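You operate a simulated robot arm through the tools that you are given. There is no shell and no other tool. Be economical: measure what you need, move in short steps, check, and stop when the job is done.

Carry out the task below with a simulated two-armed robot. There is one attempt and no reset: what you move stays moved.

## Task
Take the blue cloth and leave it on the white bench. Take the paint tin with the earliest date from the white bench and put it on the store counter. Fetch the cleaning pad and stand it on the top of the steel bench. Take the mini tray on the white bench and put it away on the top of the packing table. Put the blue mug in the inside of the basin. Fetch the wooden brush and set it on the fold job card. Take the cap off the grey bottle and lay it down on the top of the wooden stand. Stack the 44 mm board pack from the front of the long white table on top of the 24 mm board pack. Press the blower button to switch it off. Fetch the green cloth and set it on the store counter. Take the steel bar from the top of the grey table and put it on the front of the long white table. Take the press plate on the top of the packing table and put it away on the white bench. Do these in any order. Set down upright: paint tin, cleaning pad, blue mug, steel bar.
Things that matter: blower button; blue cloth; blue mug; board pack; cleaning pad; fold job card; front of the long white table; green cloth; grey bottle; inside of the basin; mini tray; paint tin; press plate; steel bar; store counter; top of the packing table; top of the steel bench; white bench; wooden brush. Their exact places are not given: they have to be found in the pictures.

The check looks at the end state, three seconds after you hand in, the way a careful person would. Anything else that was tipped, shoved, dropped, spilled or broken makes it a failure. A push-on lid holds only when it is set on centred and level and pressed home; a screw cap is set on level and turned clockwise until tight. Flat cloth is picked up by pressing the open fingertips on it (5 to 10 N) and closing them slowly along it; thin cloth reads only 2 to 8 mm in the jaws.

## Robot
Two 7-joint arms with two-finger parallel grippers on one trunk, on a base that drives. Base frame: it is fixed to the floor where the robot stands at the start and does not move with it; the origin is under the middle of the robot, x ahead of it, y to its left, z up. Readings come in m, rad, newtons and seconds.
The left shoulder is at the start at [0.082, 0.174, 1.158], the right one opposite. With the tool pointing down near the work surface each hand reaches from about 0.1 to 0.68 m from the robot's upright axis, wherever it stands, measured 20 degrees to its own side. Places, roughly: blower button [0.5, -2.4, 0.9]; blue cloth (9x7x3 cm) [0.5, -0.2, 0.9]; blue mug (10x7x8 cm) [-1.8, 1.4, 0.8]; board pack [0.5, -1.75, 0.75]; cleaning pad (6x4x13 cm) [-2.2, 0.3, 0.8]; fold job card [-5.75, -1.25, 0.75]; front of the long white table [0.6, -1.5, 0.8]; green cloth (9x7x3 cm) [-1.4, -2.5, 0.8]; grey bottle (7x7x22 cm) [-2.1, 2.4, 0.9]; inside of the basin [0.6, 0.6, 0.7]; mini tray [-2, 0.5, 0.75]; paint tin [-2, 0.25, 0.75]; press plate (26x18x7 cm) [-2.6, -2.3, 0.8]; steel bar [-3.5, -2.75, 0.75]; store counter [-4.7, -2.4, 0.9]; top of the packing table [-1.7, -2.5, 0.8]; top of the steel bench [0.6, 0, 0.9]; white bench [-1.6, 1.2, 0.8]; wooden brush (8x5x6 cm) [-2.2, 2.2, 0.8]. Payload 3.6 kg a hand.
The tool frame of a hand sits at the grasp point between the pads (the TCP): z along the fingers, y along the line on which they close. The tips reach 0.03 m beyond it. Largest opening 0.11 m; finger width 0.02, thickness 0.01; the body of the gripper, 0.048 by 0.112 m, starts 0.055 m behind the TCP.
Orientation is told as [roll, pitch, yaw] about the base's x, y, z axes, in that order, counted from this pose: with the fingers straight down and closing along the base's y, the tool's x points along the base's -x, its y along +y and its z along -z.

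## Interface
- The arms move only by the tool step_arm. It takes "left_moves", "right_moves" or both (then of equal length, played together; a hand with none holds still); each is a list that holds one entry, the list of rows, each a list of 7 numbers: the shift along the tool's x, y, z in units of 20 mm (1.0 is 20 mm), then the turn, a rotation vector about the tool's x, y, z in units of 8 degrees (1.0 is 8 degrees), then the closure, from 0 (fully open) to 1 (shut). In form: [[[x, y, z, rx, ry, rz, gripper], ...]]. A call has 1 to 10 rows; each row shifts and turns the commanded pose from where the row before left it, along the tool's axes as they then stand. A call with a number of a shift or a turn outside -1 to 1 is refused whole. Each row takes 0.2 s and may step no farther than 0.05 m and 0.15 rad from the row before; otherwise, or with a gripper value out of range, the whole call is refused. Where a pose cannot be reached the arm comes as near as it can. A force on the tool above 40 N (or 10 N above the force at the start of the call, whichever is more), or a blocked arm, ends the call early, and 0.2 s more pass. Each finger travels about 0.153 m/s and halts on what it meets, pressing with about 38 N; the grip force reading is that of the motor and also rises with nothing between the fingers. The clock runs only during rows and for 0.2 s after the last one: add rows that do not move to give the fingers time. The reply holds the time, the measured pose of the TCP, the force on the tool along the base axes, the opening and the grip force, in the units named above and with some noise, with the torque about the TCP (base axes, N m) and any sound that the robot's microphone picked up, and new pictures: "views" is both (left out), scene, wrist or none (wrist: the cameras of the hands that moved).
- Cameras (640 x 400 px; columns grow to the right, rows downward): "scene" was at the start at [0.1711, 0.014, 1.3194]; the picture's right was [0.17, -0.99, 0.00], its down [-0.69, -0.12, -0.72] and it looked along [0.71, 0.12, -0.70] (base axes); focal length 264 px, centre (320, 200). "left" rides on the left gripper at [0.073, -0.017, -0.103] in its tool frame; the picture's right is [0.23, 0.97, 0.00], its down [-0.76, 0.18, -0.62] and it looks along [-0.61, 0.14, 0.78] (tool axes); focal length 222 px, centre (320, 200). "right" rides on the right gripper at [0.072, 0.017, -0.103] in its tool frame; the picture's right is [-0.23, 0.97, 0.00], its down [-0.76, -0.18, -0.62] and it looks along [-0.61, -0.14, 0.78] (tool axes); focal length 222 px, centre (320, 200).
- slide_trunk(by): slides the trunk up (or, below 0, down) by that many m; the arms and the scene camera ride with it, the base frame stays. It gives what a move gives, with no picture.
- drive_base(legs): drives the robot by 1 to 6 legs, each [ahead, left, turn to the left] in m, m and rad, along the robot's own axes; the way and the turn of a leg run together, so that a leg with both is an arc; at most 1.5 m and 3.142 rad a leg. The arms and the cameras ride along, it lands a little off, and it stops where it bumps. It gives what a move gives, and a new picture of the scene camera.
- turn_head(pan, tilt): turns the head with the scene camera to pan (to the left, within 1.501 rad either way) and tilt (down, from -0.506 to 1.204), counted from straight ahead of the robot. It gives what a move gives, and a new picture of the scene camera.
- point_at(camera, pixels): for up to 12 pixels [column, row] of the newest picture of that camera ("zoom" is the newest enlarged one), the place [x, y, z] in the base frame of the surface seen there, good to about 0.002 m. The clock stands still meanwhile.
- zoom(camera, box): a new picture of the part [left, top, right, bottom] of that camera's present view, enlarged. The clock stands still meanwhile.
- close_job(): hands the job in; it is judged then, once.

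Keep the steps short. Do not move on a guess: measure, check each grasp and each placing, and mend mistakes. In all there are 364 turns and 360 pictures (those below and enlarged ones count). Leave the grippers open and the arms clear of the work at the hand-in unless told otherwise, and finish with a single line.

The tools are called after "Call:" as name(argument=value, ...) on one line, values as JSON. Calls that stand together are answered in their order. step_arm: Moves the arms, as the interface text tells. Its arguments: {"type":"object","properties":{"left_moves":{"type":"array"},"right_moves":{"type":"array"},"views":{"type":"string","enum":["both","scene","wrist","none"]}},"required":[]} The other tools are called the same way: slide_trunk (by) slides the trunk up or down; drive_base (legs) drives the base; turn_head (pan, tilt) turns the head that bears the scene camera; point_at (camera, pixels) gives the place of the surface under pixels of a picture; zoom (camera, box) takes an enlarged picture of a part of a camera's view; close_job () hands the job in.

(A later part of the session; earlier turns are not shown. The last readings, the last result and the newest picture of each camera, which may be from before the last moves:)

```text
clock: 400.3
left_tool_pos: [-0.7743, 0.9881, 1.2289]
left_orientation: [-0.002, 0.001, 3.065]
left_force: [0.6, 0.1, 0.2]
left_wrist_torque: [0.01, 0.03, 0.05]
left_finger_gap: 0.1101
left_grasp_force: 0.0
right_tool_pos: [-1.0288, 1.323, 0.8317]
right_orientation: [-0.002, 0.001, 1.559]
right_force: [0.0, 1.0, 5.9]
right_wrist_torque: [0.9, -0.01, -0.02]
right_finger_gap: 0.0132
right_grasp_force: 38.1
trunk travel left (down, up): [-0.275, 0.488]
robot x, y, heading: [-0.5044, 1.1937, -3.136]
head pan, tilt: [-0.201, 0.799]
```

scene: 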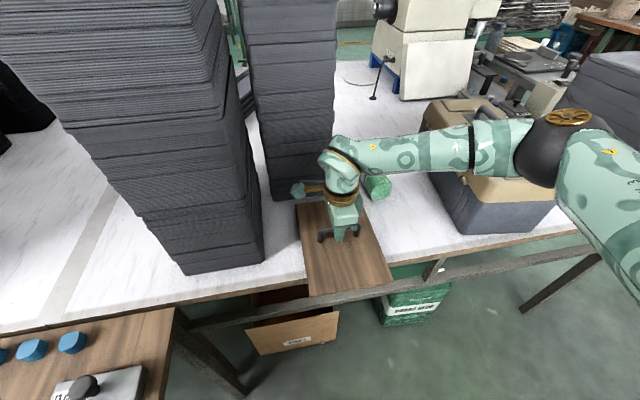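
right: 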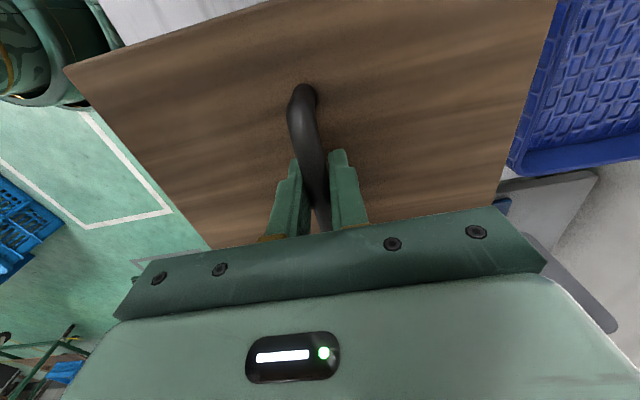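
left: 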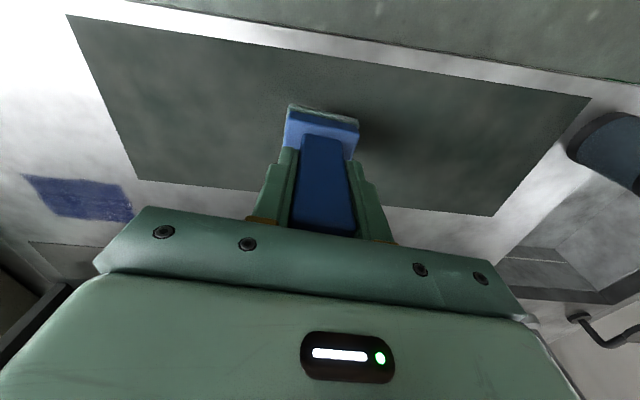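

Contact is at the +y edge (torque 0.9). I zoom to see whether it rests on something.

Call:
zoom(camera="scene", box=[270, 160, 430, 310])

Call:
point_at(camera="zoom", pixels=[[170, 130], [210, 330], [400, 320], [345, 190], [395, 345], [420, 300]])

```text
2.67 times, centred on (350, 235) of scene
```

zoom: 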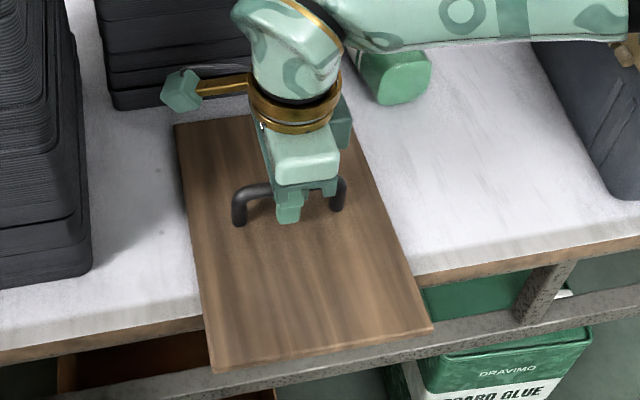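

```text
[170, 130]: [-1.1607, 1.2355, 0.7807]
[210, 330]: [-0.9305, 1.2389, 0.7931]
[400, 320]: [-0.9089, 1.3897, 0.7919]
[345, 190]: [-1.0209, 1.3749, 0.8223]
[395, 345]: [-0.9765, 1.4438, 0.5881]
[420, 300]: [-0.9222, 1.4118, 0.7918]
```

The plate is practically flat; near edge overhangs 4 cm. I lift slightly, push it 2 cm further in, and set it down.

Call:
step_arm(right_moves=[[[0, 0, -0.5, 0, 0, 0, 1], [0, 0.4, 0, 0, 0, 0, 1], [0, 0.6, 0, 0, 0, 0, 1], [0, 0, 0.3, 0, 0, 0, 1], [0, 0, 0.15, 0, 0, 0, 1], [0, 0, 0.05, 0, 0, 0, 1], [0, 0, 0, 0, 0, 0, 1]]], views="none")

Call:
step_arm(right_moves=[[[0, 0, 0, 0, 0, 0, 0.75], [0, 0, 0, 0, 0, 0, 0.5], [0, 0, 0, 0, 0, 0, 0.3], [0, 0, 0, 0, 0, 0, 0.3], [0, 0, -0.5, 0, 0, 0, 0.3], [0, 0, -1, 0, 0, 0, 0.3], [0, 0, -1, 0, 0, 0, 0.3], [0, 0, -1, 0, 0, 0, 0.3], [0, 0, -1, 0, 0, 0, 0], [0, -1, -1, 0, 0, 0, 0]]], views="none")

Call:
step_arm(right_moves=[[[0, -1, -1, 0, 0, 0, 0], [0, -1, -1, 0, 0, 0, 0], [0, -1, -1, 0, 0, 0, 0], [0, -1, -1, 0, 0, 0, 0], [0, -1, 0, 0, 0, 0, 0], [0, -1, 0, 0, 0, 0, 0]]], views="scene")

```text
clock: 401.9
left_tool_pos: [-0.7738, 0.9872, 1.229]
left_orientation: [0.0, 0.0, 3.065]
left_force: [0.4, 0.6, -0.2]
left_wrist_torque: [0.0, -0.02, 0.01]
left_finger_gap: 0.1101
left_grasp_force: 0.1
right_tool_pos: [-1.0474, 1.3236, 0.831]
right_orientation: [-0.002, 0.0, 1.559]
right_force: [-1.4, 2.1, 7.7]
right_wrist_torque: [0.28, 0.02, -0.03]
right_finger_gap: 0.0133
right_grasp_force: 37.8
trunk travel left (down, up): [-0.275, 0.488]
robot x, y, heading: [-0.4985, 1.1978, -3.13]
head pan, tilt: [-0.201, 0.799]
```

```text
clock: 404.1
left_tool_pos: [-0.7726, 0.9876, 1.23]
left_orientation: [-0.001, 0.0, 3.064]
left_force: [0.5, -0.8, -0.6]
left_wrist_torque: [-0.03, 0.0, 0.02]
left_finger_gap: 0.1103
left_grasp_force: 0.1
right_tool_pos: [-1.0253, 1.3232, 0.9402]
right_orientation: [-0.003, 0.002, 1.561]
right_force: [0.5, 0.1, 0.3]
right_wrist_torque: [-0.01, 0.01, 0.02]
right_finger_gap: 0.1101
right_grasp_force: 0.0
trunk travel left (down, up): [-0.275, 0.488]
robot x, y, heading: [-0.4997, 1.1941, -3.141]
head pan, tilt: [-0.201, 0.799]
```

```text
clock: 405.5
left_tool_pos: [-0.7735, 0.9888, 1.2282]
left_orientation: [0.0, 0.0, 3.066]
left_force: [0.0, -0.3, 0.6]
left_wrist_torque: [0.02, 0.0, 0.01]
left_finger_gap: 0.1102
left_grasp_force: 0.1
right_tool_pos: [-0.9063, 1.322, 1.0199]
right_orientation: [-0.003, 0.0, 1.559]
right_force: [0.2, -0.6, -0.1]
right_wrist_torque: [-0.01, -0.01, -0.02]
right_finger_gap: 0.1102
right_grasp_force: 0.1
trunk travel left (down, up): [-0.275, 0.488]
robot x, y, heading: [-0.4968, 1.1949, -3.136]
head pan, tilt: [-0.201, 0.799]
```

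scene: 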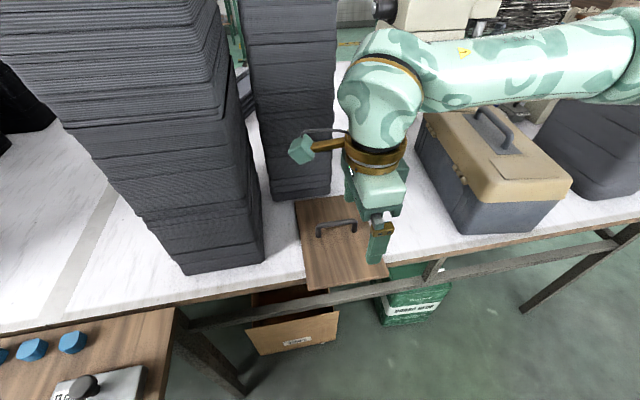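

Plate placed. Now I look north (to my right) for the grey bottle and brush.

Call:
drive_base(legs=[[-0.4, 0, 0]])

Call:
turn_head(pan=-0.9, tilt=0.4)

Call:
point_at(camera="scene", pixels=[[320, 250], [450, 250], [550, 250], [400, 200], [250, 200], [200, 180], [150, 200], [500, 180], [300, 180], [350, 300]])

```text
clock: 408.0
left_tool_pos: [-0.3731, 0.9888, 1.228]
left_orientation: [-0.002, -0.001, 3.07]
left_force: [0.8, 0.3, -0.6]
left_wrist_torque: [-0.03, 0.03, -0.02]
left_finger_gap: 0.1096
left_grasp_force: 0.0
right_tool_pos: [-0.5081, 1.323, 1.0207]
right_orientation: [-0.001, -0.001, 1.566]
right_force: [0.7, 0.6, -0.7]
right_wrist_torque: [-0.01, 0.04, -0.04]
right_finger_gap: 0.1101
right_grasp_force: 0.0
trunk travel left (down, up): [-0.275, 0.488]
robot x, y, heading: [-0.0993, 1.2011, -3.133]
head pan, tilt: [-0.201, 0.799]
```

scene: 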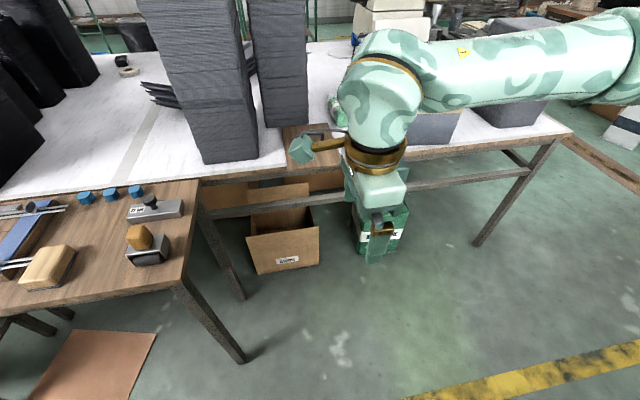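

```text
clock: 409.0
left_tool_pos: [-0.3743, 0.9903, 1.2277]
left_orientation: [-0.002, -0.001, 3.07]
left_force: [0.2, 0.9, 0.3]
left_wrist_torque: [0.02, -0.05, -0.02]
left_finger_gap: 0.1101
left_grasp_force: 0.1
right_tool_pos: [-0.5104, 1.3226, 1.0204]
right_orientation: [-0.004, 0.0, 1.565]
right_force: [-0.4, 0.4, 0.0]
right_wrist_torque: [0.03, -0.01, -0.02]
right_finger_gap: 0.1102
right_grasp_force: 0.0
trunk travel left (down, up): [-0.275, 0.488]
robot x, y, heading: [-0.1005, 1.1983, -3.13]
head pan, tilt: [-0.901, 0.4]
```

scene: 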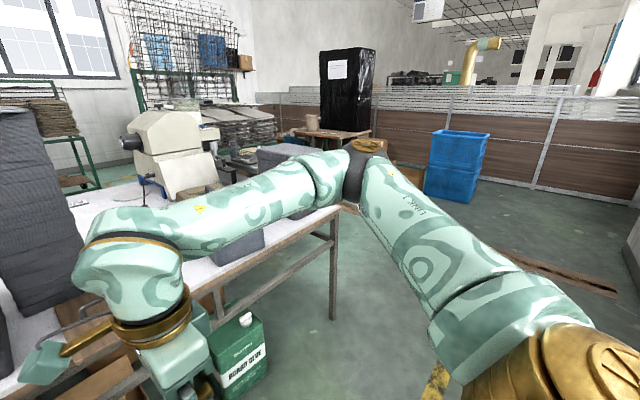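

```text
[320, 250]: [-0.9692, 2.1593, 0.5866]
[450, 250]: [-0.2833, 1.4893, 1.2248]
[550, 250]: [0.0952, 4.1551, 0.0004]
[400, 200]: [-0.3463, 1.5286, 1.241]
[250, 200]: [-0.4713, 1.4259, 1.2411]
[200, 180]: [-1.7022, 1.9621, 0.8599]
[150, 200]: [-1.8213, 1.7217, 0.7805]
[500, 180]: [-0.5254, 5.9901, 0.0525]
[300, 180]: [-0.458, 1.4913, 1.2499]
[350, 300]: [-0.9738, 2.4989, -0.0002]
```

Call:
drive_base(legs=[[0, -1.45, 0]])

Call:
turn_head(pan=0.0, tilt=0.45)

Call:
point_at(camera="scene", pixels=[[320, 250], [250, 200], [300, 200], [350, 200], [320, 170], [350, 150], [400, 160], [250, 160], [300, 150], [400, 250]])

```text
clock: 416.1
left_tool_pos: [-0.3877, 2.4187, 1.2293]
left_orientation: [0.001, -0.001, 3.065]
left_force: [-0.4, 0.6, -0.4]
left_wrist_torque: [0.0, -0.03, -0.02]
left_finger_gap: 0.1101
left_grasp_force: 0.1
right_tool_pos: [-0.5224, 2.7522, 1.0204]
right_orientation: [-0.004, 0.001, 1.559]
right_force: [0.7, -0.1, 0.4]
right_wrist_torque: [-0.05, 0.01, -0.02]
right_finger_gap: 0.1103
right_grasp_force: 0.0
trunk travel left (down, up): [-0.275, 0.488]
robot x, y, heading: [-0.1147, 2.631, -3.132]
head pan, tilt: [-0.901, 0.4]
```

scene: 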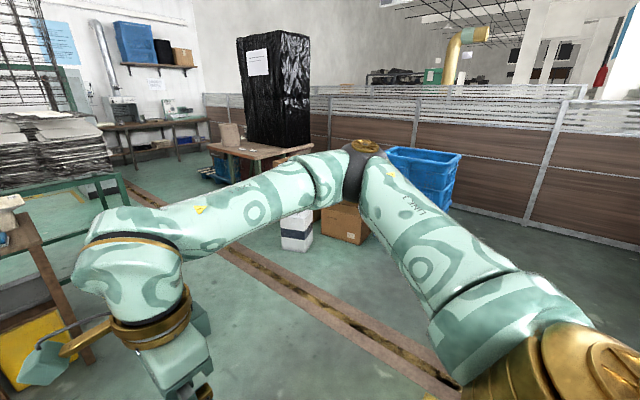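

```text
clock: 417.3
left_tool_pos: [-0.3884, 2.4203, 1.2287]
left_orientation: [-0.002, 0.001, 3.067]
left_force: [0.6, -0.1, -0.2]
left_wrist_torque: [0.02, 0.01, 0.0]
left_finger_gap: 0.1098
left_grasp_force: 0.0
right_tool_pos: [-0.5219, 2.7529, 1.0204]
right_orientation: [-0.006, 0.001, 1.561]
right_force: [-0.6, -1.1, 0.5]
right_wrist_torque: [-0.03, -0.03, -0.04]
right_finger_gap: 0.1101
right_grasp_force: 0.0
trunk travel left (down, up): [-0.275, 0.488]
robot x, y, heading: [-0.1149, 2.6238, -3.134]
head pan, tilt: [0.0, 0.45]
```

scene: 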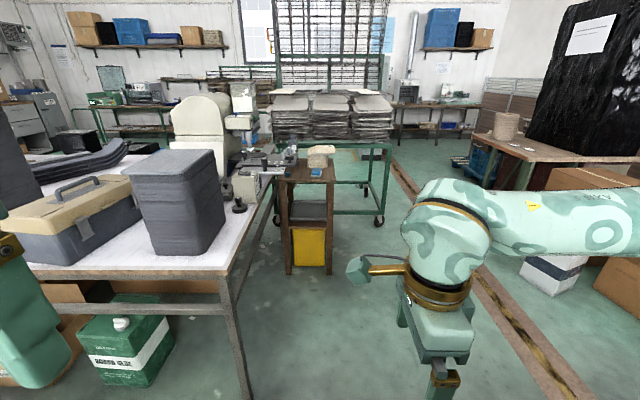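

```text
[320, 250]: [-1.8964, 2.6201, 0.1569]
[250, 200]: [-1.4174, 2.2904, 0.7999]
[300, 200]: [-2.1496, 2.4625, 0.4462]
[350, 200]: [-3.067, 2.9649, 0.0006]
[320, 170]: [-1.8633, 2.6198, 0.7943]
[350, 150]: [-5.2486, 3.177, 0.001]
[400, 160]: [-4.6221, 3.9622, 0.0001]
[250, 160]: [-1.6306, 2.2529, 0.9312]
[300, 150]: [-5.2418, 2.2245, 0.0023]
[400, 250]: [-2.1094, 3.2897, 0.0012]
```

A small wooden stand at about (-2.0,2.5) — I zoom on it.

Call:
zoom(camera="scene", box=[210, 90, 370, 220])

```text
3.08 times, centred on (290, 155) of scene
```

zoom: 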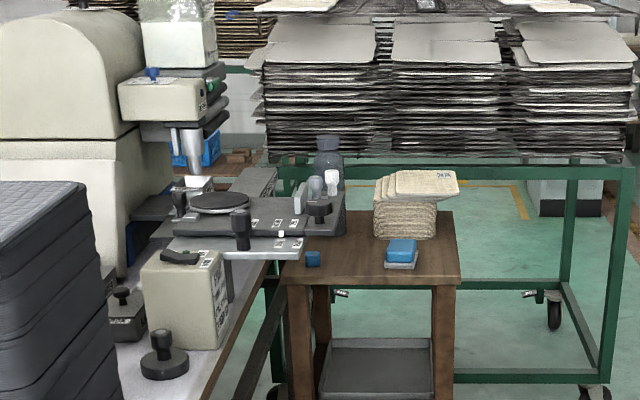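

Call:
drive_base(legs=[[0.85, -0.1, 0]])

Call:
turn_head(pan=0.1, tilt=0.6)

Call:
zoom(camera="scene", box=[180, 60, 420, 210])

```text
clock: 421.9
left_tool_pos: [-1.2497, 2.5183, 1.2278]
left_orientation: [-0.001, -0.001, 3.058]
left_force: [-0.1, -1.4, 0.2]
left_wrist_torque: [-0.01, 0.0, -0.02]
left_finger_gap: 0.1099
left_grasp_force: 0.0
right_tool_pos: [-1.381, 2.8525, 1.0202]
right_orientation: [-0.003, 0.001, 1.551]
right_force: [-0.6, 0.0, 0.1]
right_wrist_torque: [-0.01, 0.0, -0.01]
right_finger_gap: 0.11
right_grasp_force: 0.0
trunk travel left (down, up): [-0.275, 0.488]
robot x, y, heading: [-0.9745, 2.7269, 3.144]
head pan, tilt: [0.0, 0.45]
```

scene: 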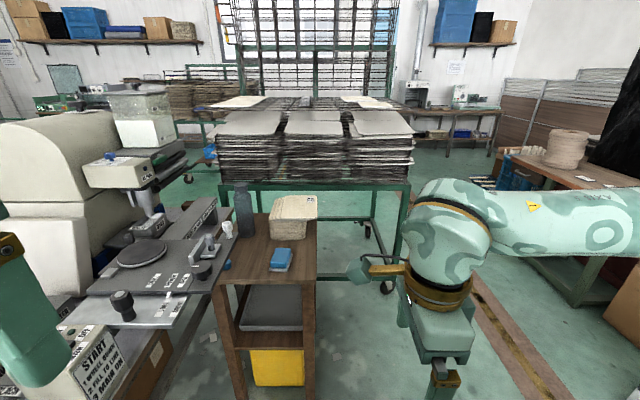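

```text
clock: 422.6
left_tool_pos: [-1.2499, 2.5181, 1.2286]
left_orientation: [0.0, 0.0, 3.059]
left_force: [0.2, 0.3, -0.5]
left_wrist_torque: [-0.02, 0.03, 0.01]
left_finger_gap: 0.1102
left_grasp_force: 0.1
right_tool_pos: [-1.3808, 2.8522, 1.0204]
right_orientation: [-0.003, 0.001, 1.553]
right_force: [1.0, -0.4, -0.2]
right_wrist_torque: [-0.03, -0.02, -0.01]
right_finger_gap: 0.1099
right_grasp_force: 0.0
trunk travel left (down, up): [-0.275, 0.488]
robot x, y, heading: [-0.9741, 2.7249, 3.137]
head pan, tilt: [0.099, 0.6]
```

scene: 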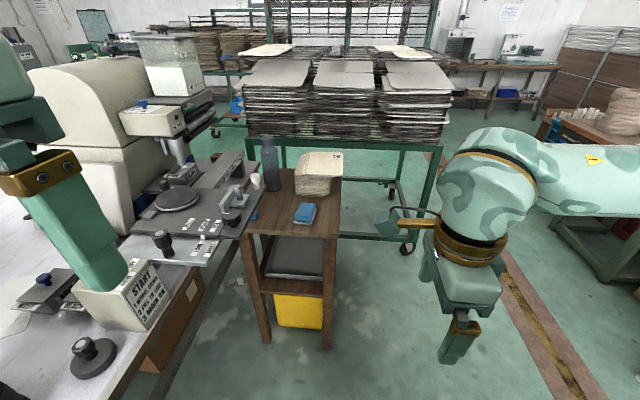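

```text
2.67 times, centred on (300, 135) of scene
```

zoom: 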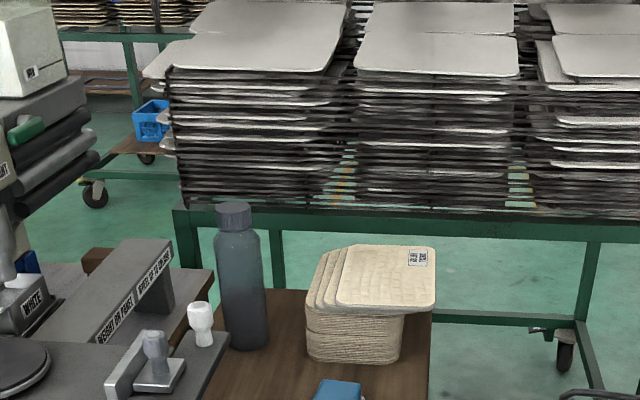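

Call:
point_at(camera="scene", pixels=[[267, 137], [267, 141], [262, 142], [273, 142], [271, 170], [268, 188], [280, 188], [300, 195], [305, 212], [330, 230], [315, 165], [217, 158]])

Call:
zoom(camera="scene", box=[200, 130, 350, 245])

```text
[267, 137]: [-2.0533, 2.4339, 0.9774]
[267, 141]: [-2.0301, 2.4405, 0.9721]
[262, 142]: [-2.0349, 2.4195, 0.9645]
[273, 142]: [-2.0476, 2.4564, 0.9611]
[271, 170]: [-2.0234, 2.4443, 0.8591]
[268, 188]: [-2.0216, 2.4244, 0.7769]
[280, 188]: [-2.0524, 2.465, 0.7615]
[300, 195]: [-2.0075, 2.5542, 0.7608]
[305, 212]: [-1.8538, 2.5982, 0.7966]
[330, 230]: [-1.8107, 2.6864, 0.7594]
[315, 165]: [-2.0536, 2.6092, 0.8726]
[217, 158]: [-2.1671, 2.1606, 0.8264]
```

```text
3.48 times, centred on (275, 188) of scene
```

zoom: 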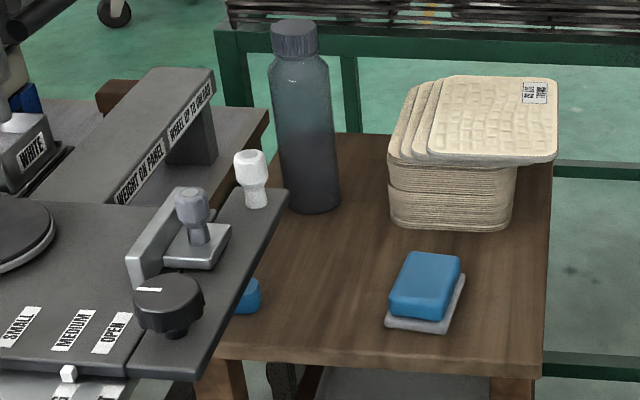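

The grey bottle (axis ≈(-2.05,2.435), cap top 0.977) stands on the wooden stand's back corner, stand top 0.761. I measure the machine's protruding parts and the stand's edges before approaching.

Call:
point_at(camera="scene", pixels=[[163, 238], [205, 262], [228, 235], [245, 200], [240, 190], [261, 172], [245, 232], [335, 236], [340, 180], [252, 215], [120, 300], [185, 265]])

```text
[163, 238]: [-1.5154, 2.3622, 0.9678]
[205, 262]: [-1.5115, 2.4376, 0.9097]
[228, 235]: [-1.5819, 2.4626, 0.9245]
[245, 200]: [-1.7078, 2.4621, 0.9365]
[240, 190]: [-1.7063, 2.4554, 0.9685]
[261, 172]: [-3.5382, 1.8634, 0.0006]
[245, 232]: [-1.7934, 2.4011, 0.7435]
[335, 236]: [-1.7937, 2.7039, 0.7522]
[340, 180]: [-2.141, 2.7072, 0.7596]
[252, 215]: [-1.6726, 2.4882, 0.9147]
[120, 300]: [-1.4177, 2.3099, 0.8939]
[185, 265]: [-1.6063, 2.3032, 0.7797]
```

Call:
point_at(camera="scene", pixels=[[445, 120], [440, 150], [400, 150], [340, 150], [410, 235], [290, 150], [300, 75], [450, 100], [250, 120], [405, 250]])

```text
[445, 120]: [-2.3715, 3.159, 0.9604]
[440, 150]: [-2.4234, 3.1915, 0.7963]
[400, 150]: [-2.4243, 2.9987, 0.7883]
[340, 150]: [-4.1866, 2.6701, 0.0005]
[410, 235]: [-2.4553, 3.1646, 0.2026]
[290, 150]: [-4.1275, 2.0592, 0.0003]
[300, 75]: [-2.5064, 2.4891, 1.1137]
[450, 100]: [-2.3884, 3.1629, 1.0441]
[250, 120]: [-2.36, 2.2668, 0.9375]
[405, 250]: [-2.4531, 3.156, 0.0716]
```

Machine tray reaches y 2.49 (z 0.97), the rack x −2.36. I'll stand at about (-1.62,2.93) facing the bottle diagonally. Translate, then turn.

Call:
drive_base(legs=[[0.64, -0.2, 0], [0, 0, 0.855]])

Call:
turn_head(pan=0.0, tilt=0.75)

Call:
point_at(camera="scene", pixels=[[320, 150], [320, 200], [320, 120], [250, 200], [400, 200]])

```text
clock: 428.6
left_tool_pos: [-1.6319, 2.5794, 1.2295]
left_orientation: [-0.002, -0.002, -2.345]
left_force: [-0.5, 0.3, 0.2]
left_wrist_torque: [0.02, 0.03, 0.03]
left_finger_gap: 0.11
left_grasp_force: 0.0
right_tool_pos: [-1.9748, 2.6918, 1.02]
right_orientation: [-0.004, 0.001, 2.432]
right_force: [-0.6, -0.5, 0.0]
right_wrist_torque: [0.01, 0.0, -0.01]
right_finger_gap: 0.1099
right_grasp_force: 0.0
trunk travel left (down, up): [-0.275, 0.488]
robot x, y, heading: [-1.6114, 2.9241, -2.26]
head pan, tilt: [0.099, 0.6]
```

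scene: 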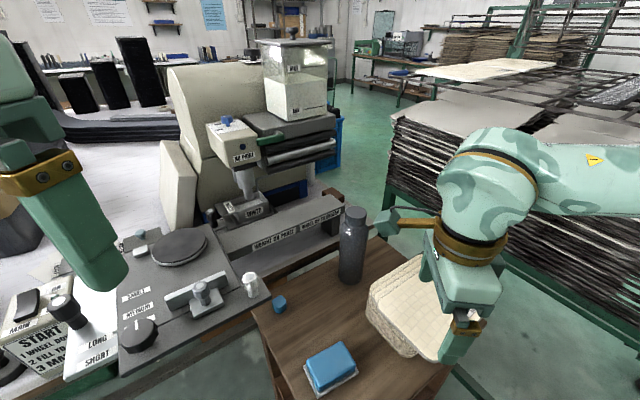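

```text
clock: 429.3
left_tool_pos: [-1.6318, 2.5808, 1.2277]
left_orientation: [-0.002, -0.001, -2.346]
left_force: [0.4, -0.1, -0.2]
left_wrist_torque: [0.03, -0.01, -0.04]
left_finger_gap: 0.1101
left_grasp_force: 0.1
right_tool_pos: [-1.9741, 2.692, 1.0208]
right_orientation: [-0.002, 0.0, 2.434]
right_force: [-0.4, 1.0, -0.1]
right_wrist_torque: [0.01, -0.03, 0.01]
right_finger_gap: 0.1102
right_grasp_force: 0.0
trunk travel left (down, up): [-0.275, 0.488]
robot x, y, heading: [-1.6131, 2.9234, -2.261]
head pan, tilt: [0.0, 0.75]
```

scene: 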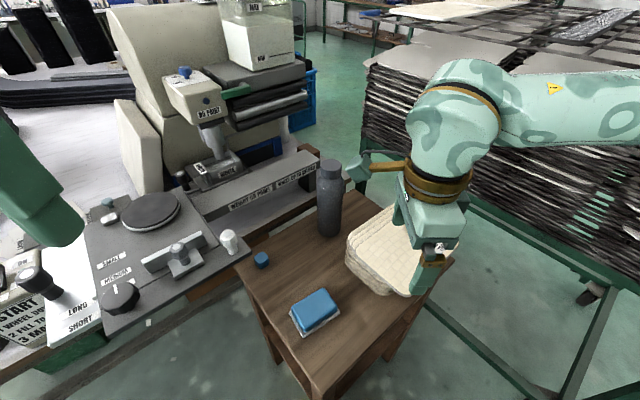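

```text
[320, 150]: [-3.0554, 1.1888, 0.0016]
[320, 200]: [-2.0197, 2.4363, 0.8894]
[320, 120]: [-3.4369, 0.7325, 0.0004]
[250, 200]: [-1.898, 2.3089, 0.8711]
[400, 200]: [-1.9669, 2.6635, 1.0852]
```

Call:
zoom(camera="scene", box=[270, 140, 390, 260])

Call:
point_at(camera="scene", pixels=[[331, 161], [331, 164], [322, 164], [341, 165], [331, 175], [318, 205], [342, 207], [330, 205], [328, 235], [300, 260], [262, 258], [315, 310]])

```text
3.33 times, centred on (330, 200) of scene
```

zoom: 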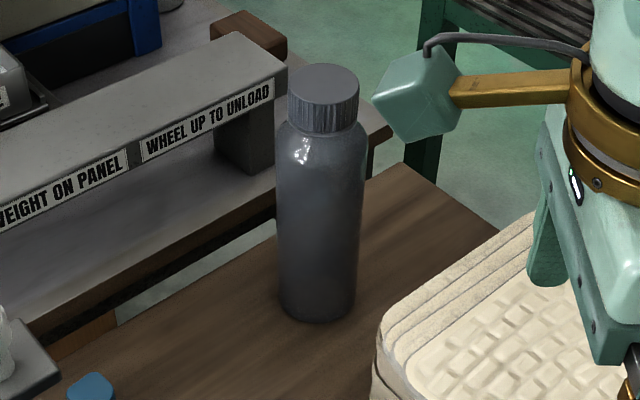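

```text
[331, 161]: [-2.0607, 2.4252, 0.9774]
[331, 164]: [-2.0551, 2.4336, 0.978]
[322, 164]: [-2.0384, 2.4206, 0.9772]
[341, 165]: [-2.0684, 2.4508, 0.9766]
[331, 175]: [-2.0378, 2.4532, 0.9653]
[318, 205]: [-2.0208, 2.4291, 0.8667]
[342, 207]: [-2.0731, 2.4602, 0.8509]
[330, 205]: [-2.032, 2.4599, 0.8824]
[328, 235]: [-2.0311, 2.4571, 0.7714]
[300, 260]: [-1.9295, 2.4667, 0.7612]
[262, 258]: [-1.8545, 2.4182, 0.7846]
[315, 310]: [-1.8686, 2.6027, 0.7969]
```

Call:
point_at(camera="scene", pixels=[[347, 262], [385, 294], [350, 240], [382, 205], [228, 240], [232, 250], [243, 256]])

Call:
step_arm(left_moves=[[[0, 0, 0, 0, 0, 0.85, 0], [0, 0, 0, 0, 0, 0.85, 0], [0, 0, 0, 0, -1, 0, 0], [0, 0, 0, 0, -1, 0, 0], [0, 0, 0, 0, -1, 0, 0], [0, 0, 0, 0, -1, 0, 0], [0, 0, 0, 0, -1, 0, 0], [0, 0, 0, 0, -1, 0, 0], [0, 0, 0, 0, -0.25, 0, 0], [0, 0, 0, 0, 0, 0, 0]]], views="none")

```text
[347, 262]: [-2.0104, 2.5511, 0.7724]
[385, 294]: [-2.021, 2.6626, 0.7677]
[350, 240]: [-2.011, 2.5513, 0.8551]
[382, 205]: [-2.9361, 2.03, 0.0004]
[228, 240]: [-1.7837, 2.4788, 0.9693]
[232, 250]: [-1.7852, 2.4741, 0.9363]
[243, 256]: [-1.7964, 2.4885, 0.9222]
```

```text
clock: 431.5
left_tool_pos: [-1.6407, 2.5701, 1.2692]
left_orientation: [-0.002, -0.873, -2.581]
left_force: [0.2, -0.1, 0.7]
left_wrist_torque: [-0.02, 0.05, -0.04]
left_finger_gap: 0.1102
left_grasp_force: 0.0
left hand out of reach, approached as far as the arm can: row 7, 8, 9
right_tool_pos: [-1.9743, 2.6924, 1.0199]
right_orientation: [-0.004, 0.0, 2.433]
right_force: [-0.1, -0.5, 0.1]
right_wrist_torque: [-0.01, -0.01, 0.02]
right_finger_gap: 0.1101
right_grasp_force: 0.0
trunk travel left (down, up): [-0.275, 0.488]
robot x, y, heading: [-1.6165, 2.9241, -2.263]
head pan, tilt: [0.0, 0.75]
```

Call:
step_arm(left_moves=[[[0.12, -0.24, 1, 0, 0, 0, 0], [0.12, -0.24, 1, 0, 0, 0, 0], [0.12, -0.24, 1, 0, 0, 0, 0], [0.12, -0.24, 1, 0, 0, 0, 0], [0.12, -0.24, 1, 0, 0, 0, 0], [0.12, -0.24, 1, 0, 0, 0, 0], [0.12, -0.24, 1, 0, 0, 0, 0], [0.12, -0.24, 1, 0, 0, 0, 0], [0.12, -0.24, 1, 0, 0, 0, 0], [0.12, -0.24, 1, 0, 0, 0, 0]]], right_moves=[[[0, 0, 0, 0, 0, 0, 0], [0, 0, 0, 0, 0, 0, 0], [0, 0, 0, 0, 0, 0, 0], [0, 0, 0, 0, 0, 0, 0], [0, 0, 0, 0, 0, 0, 0], [0, 0, 0, 0, 0, 0, 0], [0, 0, 0, 0, 0, 0, 0], [0, 0, 0, 0, 0, 0, 0], [0, 0, 0, 0, 0, 0, 0], [0, 0, 0, 0, 0, 0, 0]]], views="none")

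```text
clock: 433.7
left_tool_pos: [-1.7969, 2.524, 1.158]
left_orientation: [-0.003, -0.874, -2.582]
left_force: [0.4, 0.0, -0.4]
left_wrist_torque: [0.0, -0.02, 0.03]
left_finger_gap: 0.1099
left_grasp_force: 0.1
left hand out of reach, approached as far as the arm can: row 1, 2, 3, 4, 5, 7
right_tool_pos: [-1.9737, 2.6921, 1.02]
right_orientation: [-0.004, 0.0, 2.431]
right_force: [0.0, -0.5, 0.1]
right_wrist_torque: [0.05, -0.01, -0.01]
right_finger_gap: 0.11
right_grasp_force: 0.1
trunk travel left (down, up): [-0.275, 0.488]
robot x, y, heading: [-1.6153, 2.9242, -2.257]
head pan, tilt: [0.0, 0.75]
```

Call:
step_arm(left_moves=[[[0.28, -0.26, 1, 0, 0, 0, 0], [0.28, -0.26, 1, 0, 0, 0, 0], [0.28, -0.26, 1, 0, 0, 0, 0], [0.28, -0.26, 1, 0, 0, 0, 0], [0.28, -0.26, 1, 0, 0, 0, 0], [0.28, -0.26, 1, 0, 0, 0, 0], [0.28, -0.26, 1, 0, 0, 0, 0], [0.28, -0.26, 1, 0, 0, 0, 0], [0.28, -0.26, 1, 0, 0, 0, 0], [0.28, -0.26, 1, 0, 0, 0, 0]]], views="both")

```text
clock: 435.9
left_tool_pos: [-1.923, 2.5072, 0.986]
left_orientation: [0.002, -0.871, -2.581]
left_force: [0.4, -0.7, -0.8]
left_wrist_torque: [0.0, -0.01, -0.03]
left_finger_gap: 0.1101
left_grasp_force: 0.0
right_tool_pos: [-1.974, 2.6921, 1.021]
right_orientation: [-0.003, 0.0, 2.432]
right_force: [0.1, 0.5, 0.6]
right_wrist_torque: [0.0, 0.01, 0.0]
right_finger_gap: 0.11
right_grasp_force: 0.0
trunk travel left (down, up): [-0.275, 0.488]
robot x, y, heading: [-1.6159, 2.9227, -2.265]
head pan, tilt: [0.0, 0.75]
```

scene: 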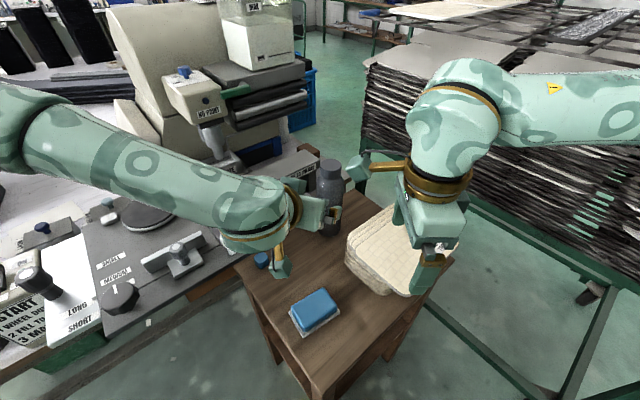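
left: 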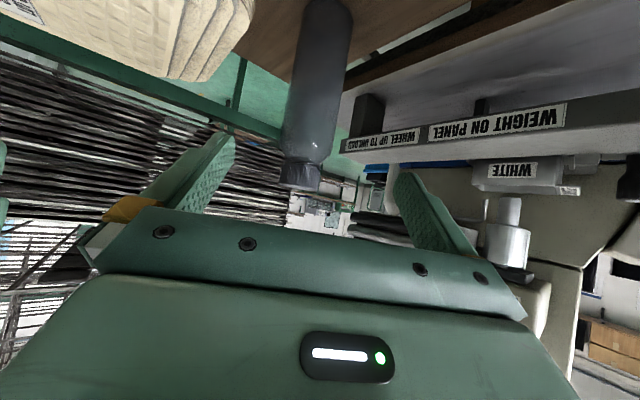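

Aligned. I advance 18.5 cm along the tool so the pads straddle the bottle (palm stays clear of it).

Call:
step_arm(left_moves=[[[0.06, -0.06, 1, 0, 0, 0, 0], [0.06, -0.06, 1, 0, 0, 0, 0], [0.06, -0.06, 1, 0, 0, 0, 0], [0.06, -0.06, 1, 0, 0, 0, 0], [0.06, -0.06, 1, 0, 0, 0, 0], [0.06, -0.06, 1, 0, 0, 0, 0], [0.06, -0.06, 1, 0, 0, 0, 0], [0.06, -0.06, 1, 0, 0, 0, 0], [0, 0, 0.9, 0, 0, 0, 0], [0, 0, 0.4, 0, 0, 0, 0]]], views="both")

```text
clock: 438.1
left_tool_pos: [-2.0446, 2.4416, 0.8594]
left_orientation: [-0.001, -0.872, -2.581]
left_force: [0.0, 0.3, -0.3]
left_wrist_torque: [0.02, -0.01, 0.02]
left_finger_gap: 0.11
left_grasp_force: 0.1
right_tool_pos: [-1.9733, 2.6924, 1.0206]
right_orientation: [-0.003, 0.001, 2.432]
right_force: [0.5, -0.6, -0.5]
right_wrist_torque: [0.0, -0.01, -0.01]
right_finger_gap: 0.1101
right_grasp_force: 0.1
trunk travel left (down, up): [-0.275, 0.488]
robot x, y, heading: [-1.618, 2.923, -2.26]
head pan, tilt: [0.0, 0.75]
```

scene: 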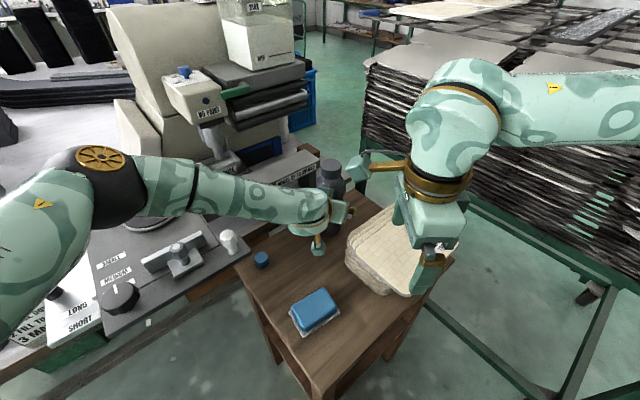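
left: 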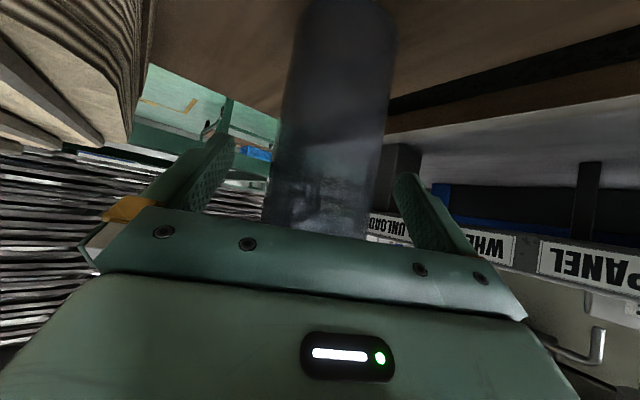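

I close the left hand on the bottle gently.

Call:
step_arm(left_moves=[[[0, 0, 0, 0, 0, 0, 0.2], [0, 0, 0, 0, 0, 0, 0.3], [0, 0, 0, 0, 0, 0, 0.4], [0, 0, 0, 0, 0, 0, 0.6], [0, 0, 0, 0, 0, 0, 0.8], [0, 0, 0, 0, 0, 0, 0.8]]], right_moves=[[[0, 0, 0, 0, 0, 0.5, 0], [0, 0, 0, 0, 0, 0.5, 0], [0, 0, 0, 0, 0, 0.5, 0], [0, 0, 0, 0, 0, 0.5, 0], [0, 0, 0, 0, 0, 0, 0], [0, 0, 0, 0, 0, 0, 0]]], views="scene")

Call:
point_at(camera="scene", pixels=[[331, 164], [321, 166], [341, 166], [331, 159], [331, 168], [150, 160], [180, 195], [120, 210]])

```text
clock: 439.5
left_tool_pos: [-2.0441, 2.4423, 0.8605]
left_orientation: [-0.002, -0.874, -2.581]
left_force: [0.6, -0.8, 0.6]
left_wrist_torque: [0.0, 0.01, 0.0]
left_finger_gap: 0.0645
left_grasp_force: 38.2
right_tool_pos: [-1.9737, 2.6923, 1.0199]
right_orientation: [-0.004, -0.001, 2.154]
right_force: [0.4, -0.5, 0.1]
right_wrist_torque: [-0.04, 0.0, -0.03]
right_finger_gap: 0.1102
right_grasp_force: 0.0
trunk travel left (down, up): [-0.275, 0.488]
robot x, y, heading: [-1.6199, 2.925, -2.259]
head pan, tilt: [0.0, 0.75]
```

scene: 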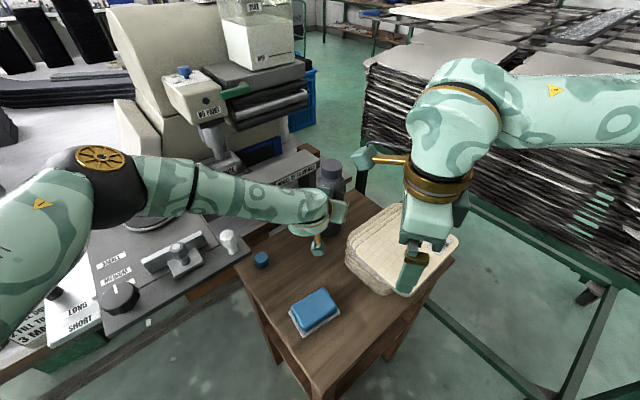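

```text
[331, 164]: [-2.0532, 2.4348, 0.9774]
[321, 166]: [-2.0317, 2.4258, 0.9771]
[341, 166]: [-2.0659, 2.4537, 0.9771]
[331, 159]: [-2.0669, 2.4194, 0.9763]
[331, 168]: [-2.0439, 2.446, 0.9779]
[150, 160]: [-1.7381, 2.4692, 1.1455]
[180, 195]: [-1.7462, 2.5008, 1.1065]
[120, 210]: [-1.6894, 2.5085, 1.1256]
```

Bottle is held (64 mm), cap still at (-2.052,2.436). The right hand goes over the cap.

Call:
step_arm(right_moves=[[[0, 0, -1, 0, 0, 0, 0], [0.95, 1, 0, 0, 0, 0, 0], [0.95, 1, 0, 0, 0, 0, 0], [0.95, 1, 0, 0, 0, 0, 0], [0.95, 1, 0, 0, 0, 0, 0], [0.95, 1, 0, 0, 0, 0, 0], [0.95, 1, 0, 0, 0, 0, 0], [0.95, 1, 0, 0, 0, 0, 0], [0.95, 1, 0, 0, 0, 0, 0], [0.9, 1, 0, 0, 0, 0, 0]]], views="none")

Call:
step_arm(right_moves=[[[0, 1, 0, 0, 0, 0, 0.3], [0, 0.3, 0, 0, 0, 0, 0.4], [0, 0, 0, 0, 0, 0, 0.4]]], views="both")

```text
clock: 441.7
left_tool_pos: [-2.0428, 2.4419, 0.8591]
left_orientation: [-0.002, -0.874, -2.581]
left_force: [1.1, -0.4, 0.3]
left_wrist_torque: [-0.06, -0.05, 0.0]
left_finger_gap: 0.0647
left_grasp_force: 38.6
right_tool_pos: [-2.0301, 2.4503, 1.0401]
right_orientation: [-0.003, -0.003, 2.155]
right_force: [0.4, -0.3, 0.3]
right_wrist_torque: [0.01, -0.02, -0.03]
right_finger_gap: 0.1099
right_grasp_force: 0.2
trunk travel left (down, up): [-0.275, 0.488]
robot x, y, heading: [-1.6155, 2.9176, -2.263]
head pan, tilt: [0.0, 0.75]
```

```text
clock: 442.5
left_tool_pos: [-2.0438, 2.4417, 0.8612]
left_orientation: [-0.002, -0.871, -2.582]
left_force: [0.8, -0.8, -0.2]
left_wrist_torque: [-0.02, -0.05, -0.01]
left_finger_gap: 0.0646
left_grasp_force: 38.0
right_tool_pos: [-2.0371, 2.4471, 1.0408]
right_orientation: [-0.004, -0.002, 2.155]
right_force: [-0.4, 0.9, -0.6]
right_wrist_torque: [0.0, -0.03, -0.02]
right_finger_gap: 0.0663
right_grasp_force: 0.2
right hand out of reach, approached as far as the arm can: row 1, 2
trunk travel left (down, up): [-0.275, 0.488]
robot x, y, heading: [-1.6182, 2.9217, -2.267]
head pan, tilt: [0.0, 0.75]
```

scene: 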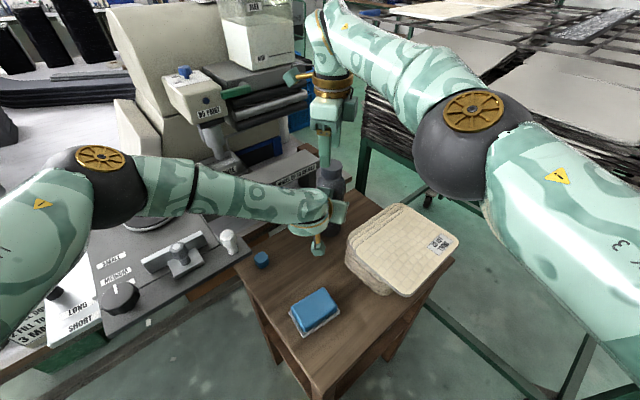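
right: 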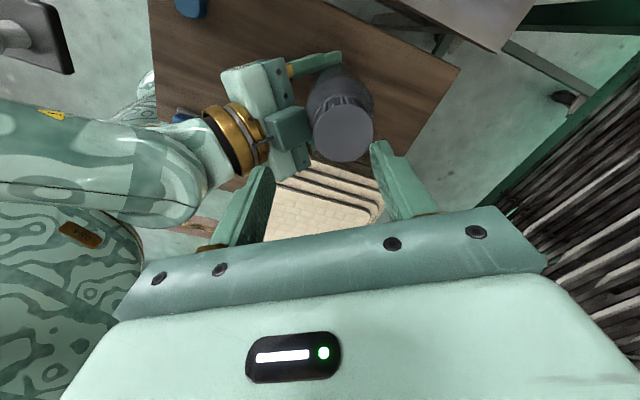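

The right arm is at its reach limit at this height; lower it should reach farther. I open fully and lower 3 cm to check.

Call:
step_arm(right_moves=[[[0, 0, 0, 0, 0, 0, 0], [0, 0, 0.6, 0, 0, 0, 0], [0, 0, 0.6, 0, 0, 0, 0], [0, 0, 0.6, 0, 0, 0, 0], [0, 0, 0, 0, 0, 0, 0]]], views="wrist")

```text
clock: 443.7
left_tool_pos: [-2.0437, 2.4414, 0.8601]
left_orientation: [-0.002, -0.874, -2.583]
left_force: [0.3, 0.6, -1.0]
left_wrist_torque: [0.01, 0.02, -0.03]
left_finger_gap: 0.0646
left_grasp_force: 37.4
right_tool_pos: [-2.0395, 2.4471, 1.0051]
right_orientation: [-0.004, -0.002, 2.154]
right_force: [-0.1, 1.3, 0.9]
right_wrist_torque: [0.01, -0.02, 0.02]
right_finger_gap: 0.1098
right_grasp_force: 0.0
trunk travel left (down, up): [-0.275, 0.488]
robot x, y, heading: [-1.6144, 2.9234, -2.255]
head pan, tilt: [0.0, 0.75]
```

right: 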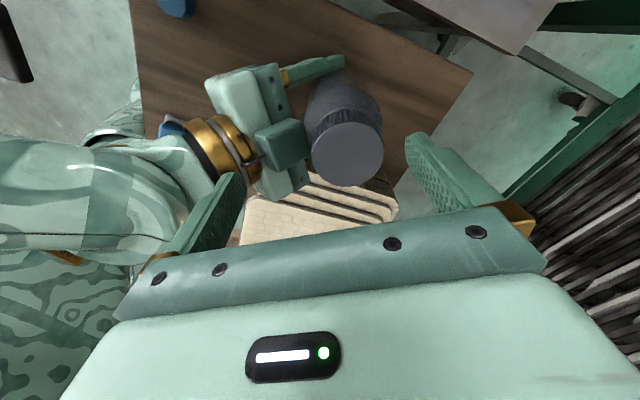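

Call:
step_arm(right_moves=[[[0, 0.3, 0.5, 0, 0, 0, 0], [0, 0.3, 0.5, 0, 0, 0, 0], [0, 0.2, 0, 0, 0, 0, 0], [0, 0, 0, 0, 0, 0, 0]]], views="wrist")

Call:
point_at(camera="right", pixels=[[335, 160], [320, 180], [350, 150], [340, 190], [320, 170]])

```text
clock: 444.7
left_tool_pos: [-2.0432, 2.442, 0.8605]
left_orientation: [-0.001, -0.872, -2.581]
left_force: [0.7, -0.8, -2.6]
left_wrist_torque: [-0.16, 0.5, -0.06]
left_finger_gap: 0.0645
left_grasp_force: 38.2
right_tool_pos: [-2.0415, 2.4431, 0.9887]
right_orientation: [-0.003, 0.0, 2.154]
right_force: [-1.6, 0.6, 4.9]
right_wrist_torque: [0.18, -0.22, 0.06]
right_finger_gap: 0.1098
right_grasp_force: 0.0
right hand out of reach, approached as far as the arm can: row 2, 3
trunk travel left (down, up): [-0.275, 0.488]
robot x, y, heading: [-1.6135, 2.9229, -2.264]
head pan, tilt: [0.0, 0.75]
```

right: 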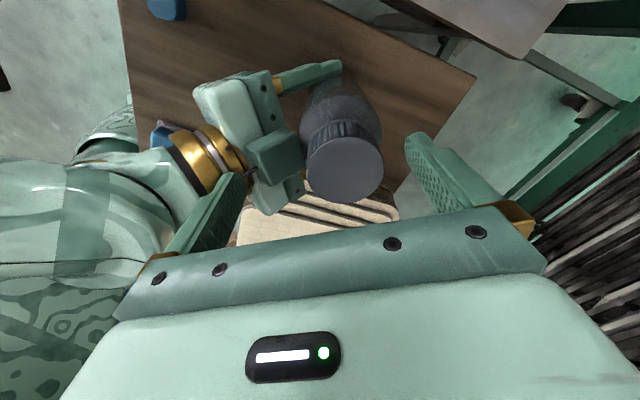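

```text
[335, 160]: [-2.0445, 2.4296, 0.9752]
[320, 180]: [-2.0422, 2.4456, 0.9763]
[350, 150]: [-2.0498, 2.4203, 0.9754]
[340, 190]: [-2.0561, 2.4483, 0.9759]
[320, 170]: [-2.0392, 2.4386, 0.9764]
```

The right fingers touched the left gripper and the reach is a bit short. I retreat: right up, left opens and backs off, then I turn the base 0.25 rad left so the bottle lies in the right arm's range.

Call:
step_arm(right_moves=[[[0, -0.3, -0.5, 0, 0, 0, 0], [0, 0, -1, 0, 0, 0, 0], [0, 0, -1, 0, 0, 0, 0], [0, 0, -1, 0, 0, 0, 0], [0, 0, 0, 0, 0, 0, 0], [0, 0, 0, 0, 0, 0, 0], [0, 0, 0, 0, 0, 0, 0], [0, 0, 0, 0, 0, 0, 0], [0, 0, 0, 0, 0, 0, 0], [0, 0, 0, 0, 0, 0, 0]]], left_moves=[[[0, 0, 0, 0, 0, 0, 0.8], [0, 0, 0, 0, 0, 0, 0.35], [0, 0, 0, 0, 0, 0, 0.2], [0, 0, 0, 0, 0, 0, 0], [0, 0, -0.5, 0, 0, 0, 0], [0, 0, -1, 0, 0, 0, 0], [0, 0, -1, 0, 0, 0, 0], [0, 0, -1, 0, 0, 0, 0], [0, 0, -1, 0, 0, 0, 0], [0, 0, -1, 0, 0, 0, 0]]], views="none")

Call:
step_arm(left_moves=[[[0, 0, -1, 0, 0, 0, 0], [0, 0, -1, 0, 0, 0, 0], [0, 0, -1, 0, 0, 0, 0], [0, 0, -1, 0, 0, 0, 0]]], right_moves=[[[0, -1, 0, 0, 0, 0, 0], [0, -1, 0, 0, 0, 0, 0], [0, -1, 0, 0, 0, 0, 0], [0, -1, 0, 0, 0, 0, 0]]], views="none")

Call:
drive_base(legs=[[0, 0, 0.26]])

Call:
point_at(camera="scene", pixels=[[395, 170], [400, 165], [390, 165], [405, 175], [400, 180]])

```text
clock: 446.9
left_tool_pos: [-1.9726, 2.4883, 0.9293]
left_orientation: [-0.002, -0.873, -2.581]
left_force: [-0.1, -0.6, -0.2]
left_wrist_torque: [0.0, -0.01, 0.01]
left_finger_gap: 0.1101
left_grasp_force: 0.0
right_tool_pos: [-2.0334, 2.4478, 1.058]
right_orientation: [-0.002, -0.003, 2.154]
right_force: [-0.4, 0.8, 0.2]
right_wrist_torque: [0.0, -0.02, -0.03]
right_finger_gap: 0.1098
right_grasp_force: 0.1
trunk travel left (down, up): [-0.275, 0.488]
robot x, y, heading: [-1.6159, 2.9231, -2.264]
head pan, tilt: [0.0, 0.75]
```

```text
clock: 447.9
left_tool_pos: [-1.919, 2.5182, 0.9826]
left_orientation: [-0.001, -0.873, -2.581]
left_force: [1.0, 0.6, -0.4]
left_wrist_torque: [0.01, 0.02, -0.02]
left_finger_gap: 0.1103
left_grasp_force: 0.2
right_tool_pos: [-1.9683, 2.4904, 1.059]
right_orientation: [-0.001, 0.002, 2.154]
right_force: [0.7, 0.0, 0.0]
right_wrist_torque: [-0.02, -0.01, -0.02]
right_finger_gap: 0.1097
right_grasp_force: 0.1
trunk travel left (down, up): [-0.275, 0.488]
robot x, y, heading: [-1.6133, 2.9249, -2.261]
head pan, tilt: [0.0, 0.75]
```

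```text
clock: 449.2
left_tool_pos: [-1.8053, 2.4532, 0.9822]
left_orientation: [-0.002, -0.872, -2.321]
left_force: [-0.2, -0.8, 0.2]
left_wrist_torque: [0.01, 0.01, -0.02]
left_finger_gap: 0.11
left_grasp_force: 0.1
right_tool_pos: [-1.8443, 2.4146, 1.0581]
right_orientation: [-0.002, -0.001, 2.415]
right_force: [0.4, 0.4, -1.3]
right_wrist_torque: [0.05, 0.02, 0.02]
right_finger_gap: 0.1098
right_grasp_force: 0.1
trunk travel left (down, up): [-0.275, 0.488]
robot x, y, heading: [-1.6136, 2.9216, -2.011]
head pan, tilt: [0.0, 0.75]
```

scene: 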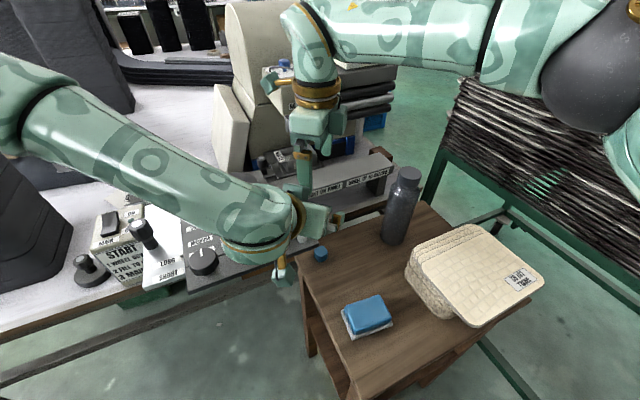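

```text
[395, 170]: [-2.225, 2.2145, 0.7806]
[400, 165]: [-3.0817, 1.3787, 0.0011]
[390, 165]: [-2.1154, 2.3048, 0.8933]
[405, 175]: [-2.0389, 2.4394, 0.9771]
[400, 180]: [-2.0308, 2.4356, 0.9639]
```

Call:
zoom(camera="scene", box=[190, 130, 450, 300])

```text
2.35 times, centred on (320, 215) of scene
```

zoom: 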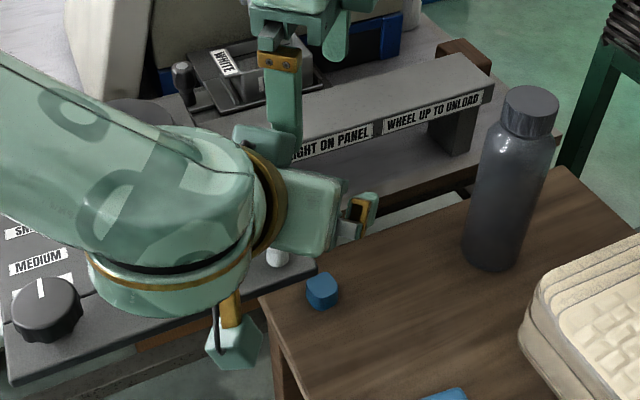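

The hands are close together over the tray. I first move the right hand away over the bottle (height 1.06, tips 1.03), turning it.

Call:
step_arm(right_moves=[[[-0.5, 0, -0.5, 0, 0, 0, 0], [-0.7, 0.5, 0, 0, 0, -0.5, 0], [-0.8, 0.5, 0, 0, 0, -0.5, 0], [-0.9, 0.4, 0, 0, 0, -0.5, 0], [-1, 0.2, 0, 0, 0, -0.5, 0], [-1, 0, 0, 0, 0, -0.5, 0], [-1, 0, 0, 0, 0, -0.4, 0], [-1, 0, 0, 0, 0, -0.36, 0], [-1, 0, 0, 0, 0, 0, 0], [-1, 0, 0, 0, 0, 0, 0]]], views="none")

```text
clock: 451.4
left_tool_pos: [-1.8078, 2.453, 0.9828]
left_orientation: [0.0, -0.872, -2.323]
left_force: [-0.2, -0.4, 0.2]
left_wrist_torque: [0.01, 0.02, -0.01]
left_finger_gap: 0.1101
left_grasp_force: 0.0
right_tool_pos: [-2.0222, 2.467, 1.0667]
right_orientation: [-0.003, 0.0, 2.869]
right_force: [-0.4, 0.6, 0.1]
right_wrist_torque: [0.0, 0.0, -0.02]
right_finger_gap: 0.1099
right_grasp_force: 0.0
trunk travel left (down, up): [-0.275, 0.488]
robot x, y, heading: [-1.615, 2.925, -2.001]
head pan, tilt: [0.0, 0.75]
```

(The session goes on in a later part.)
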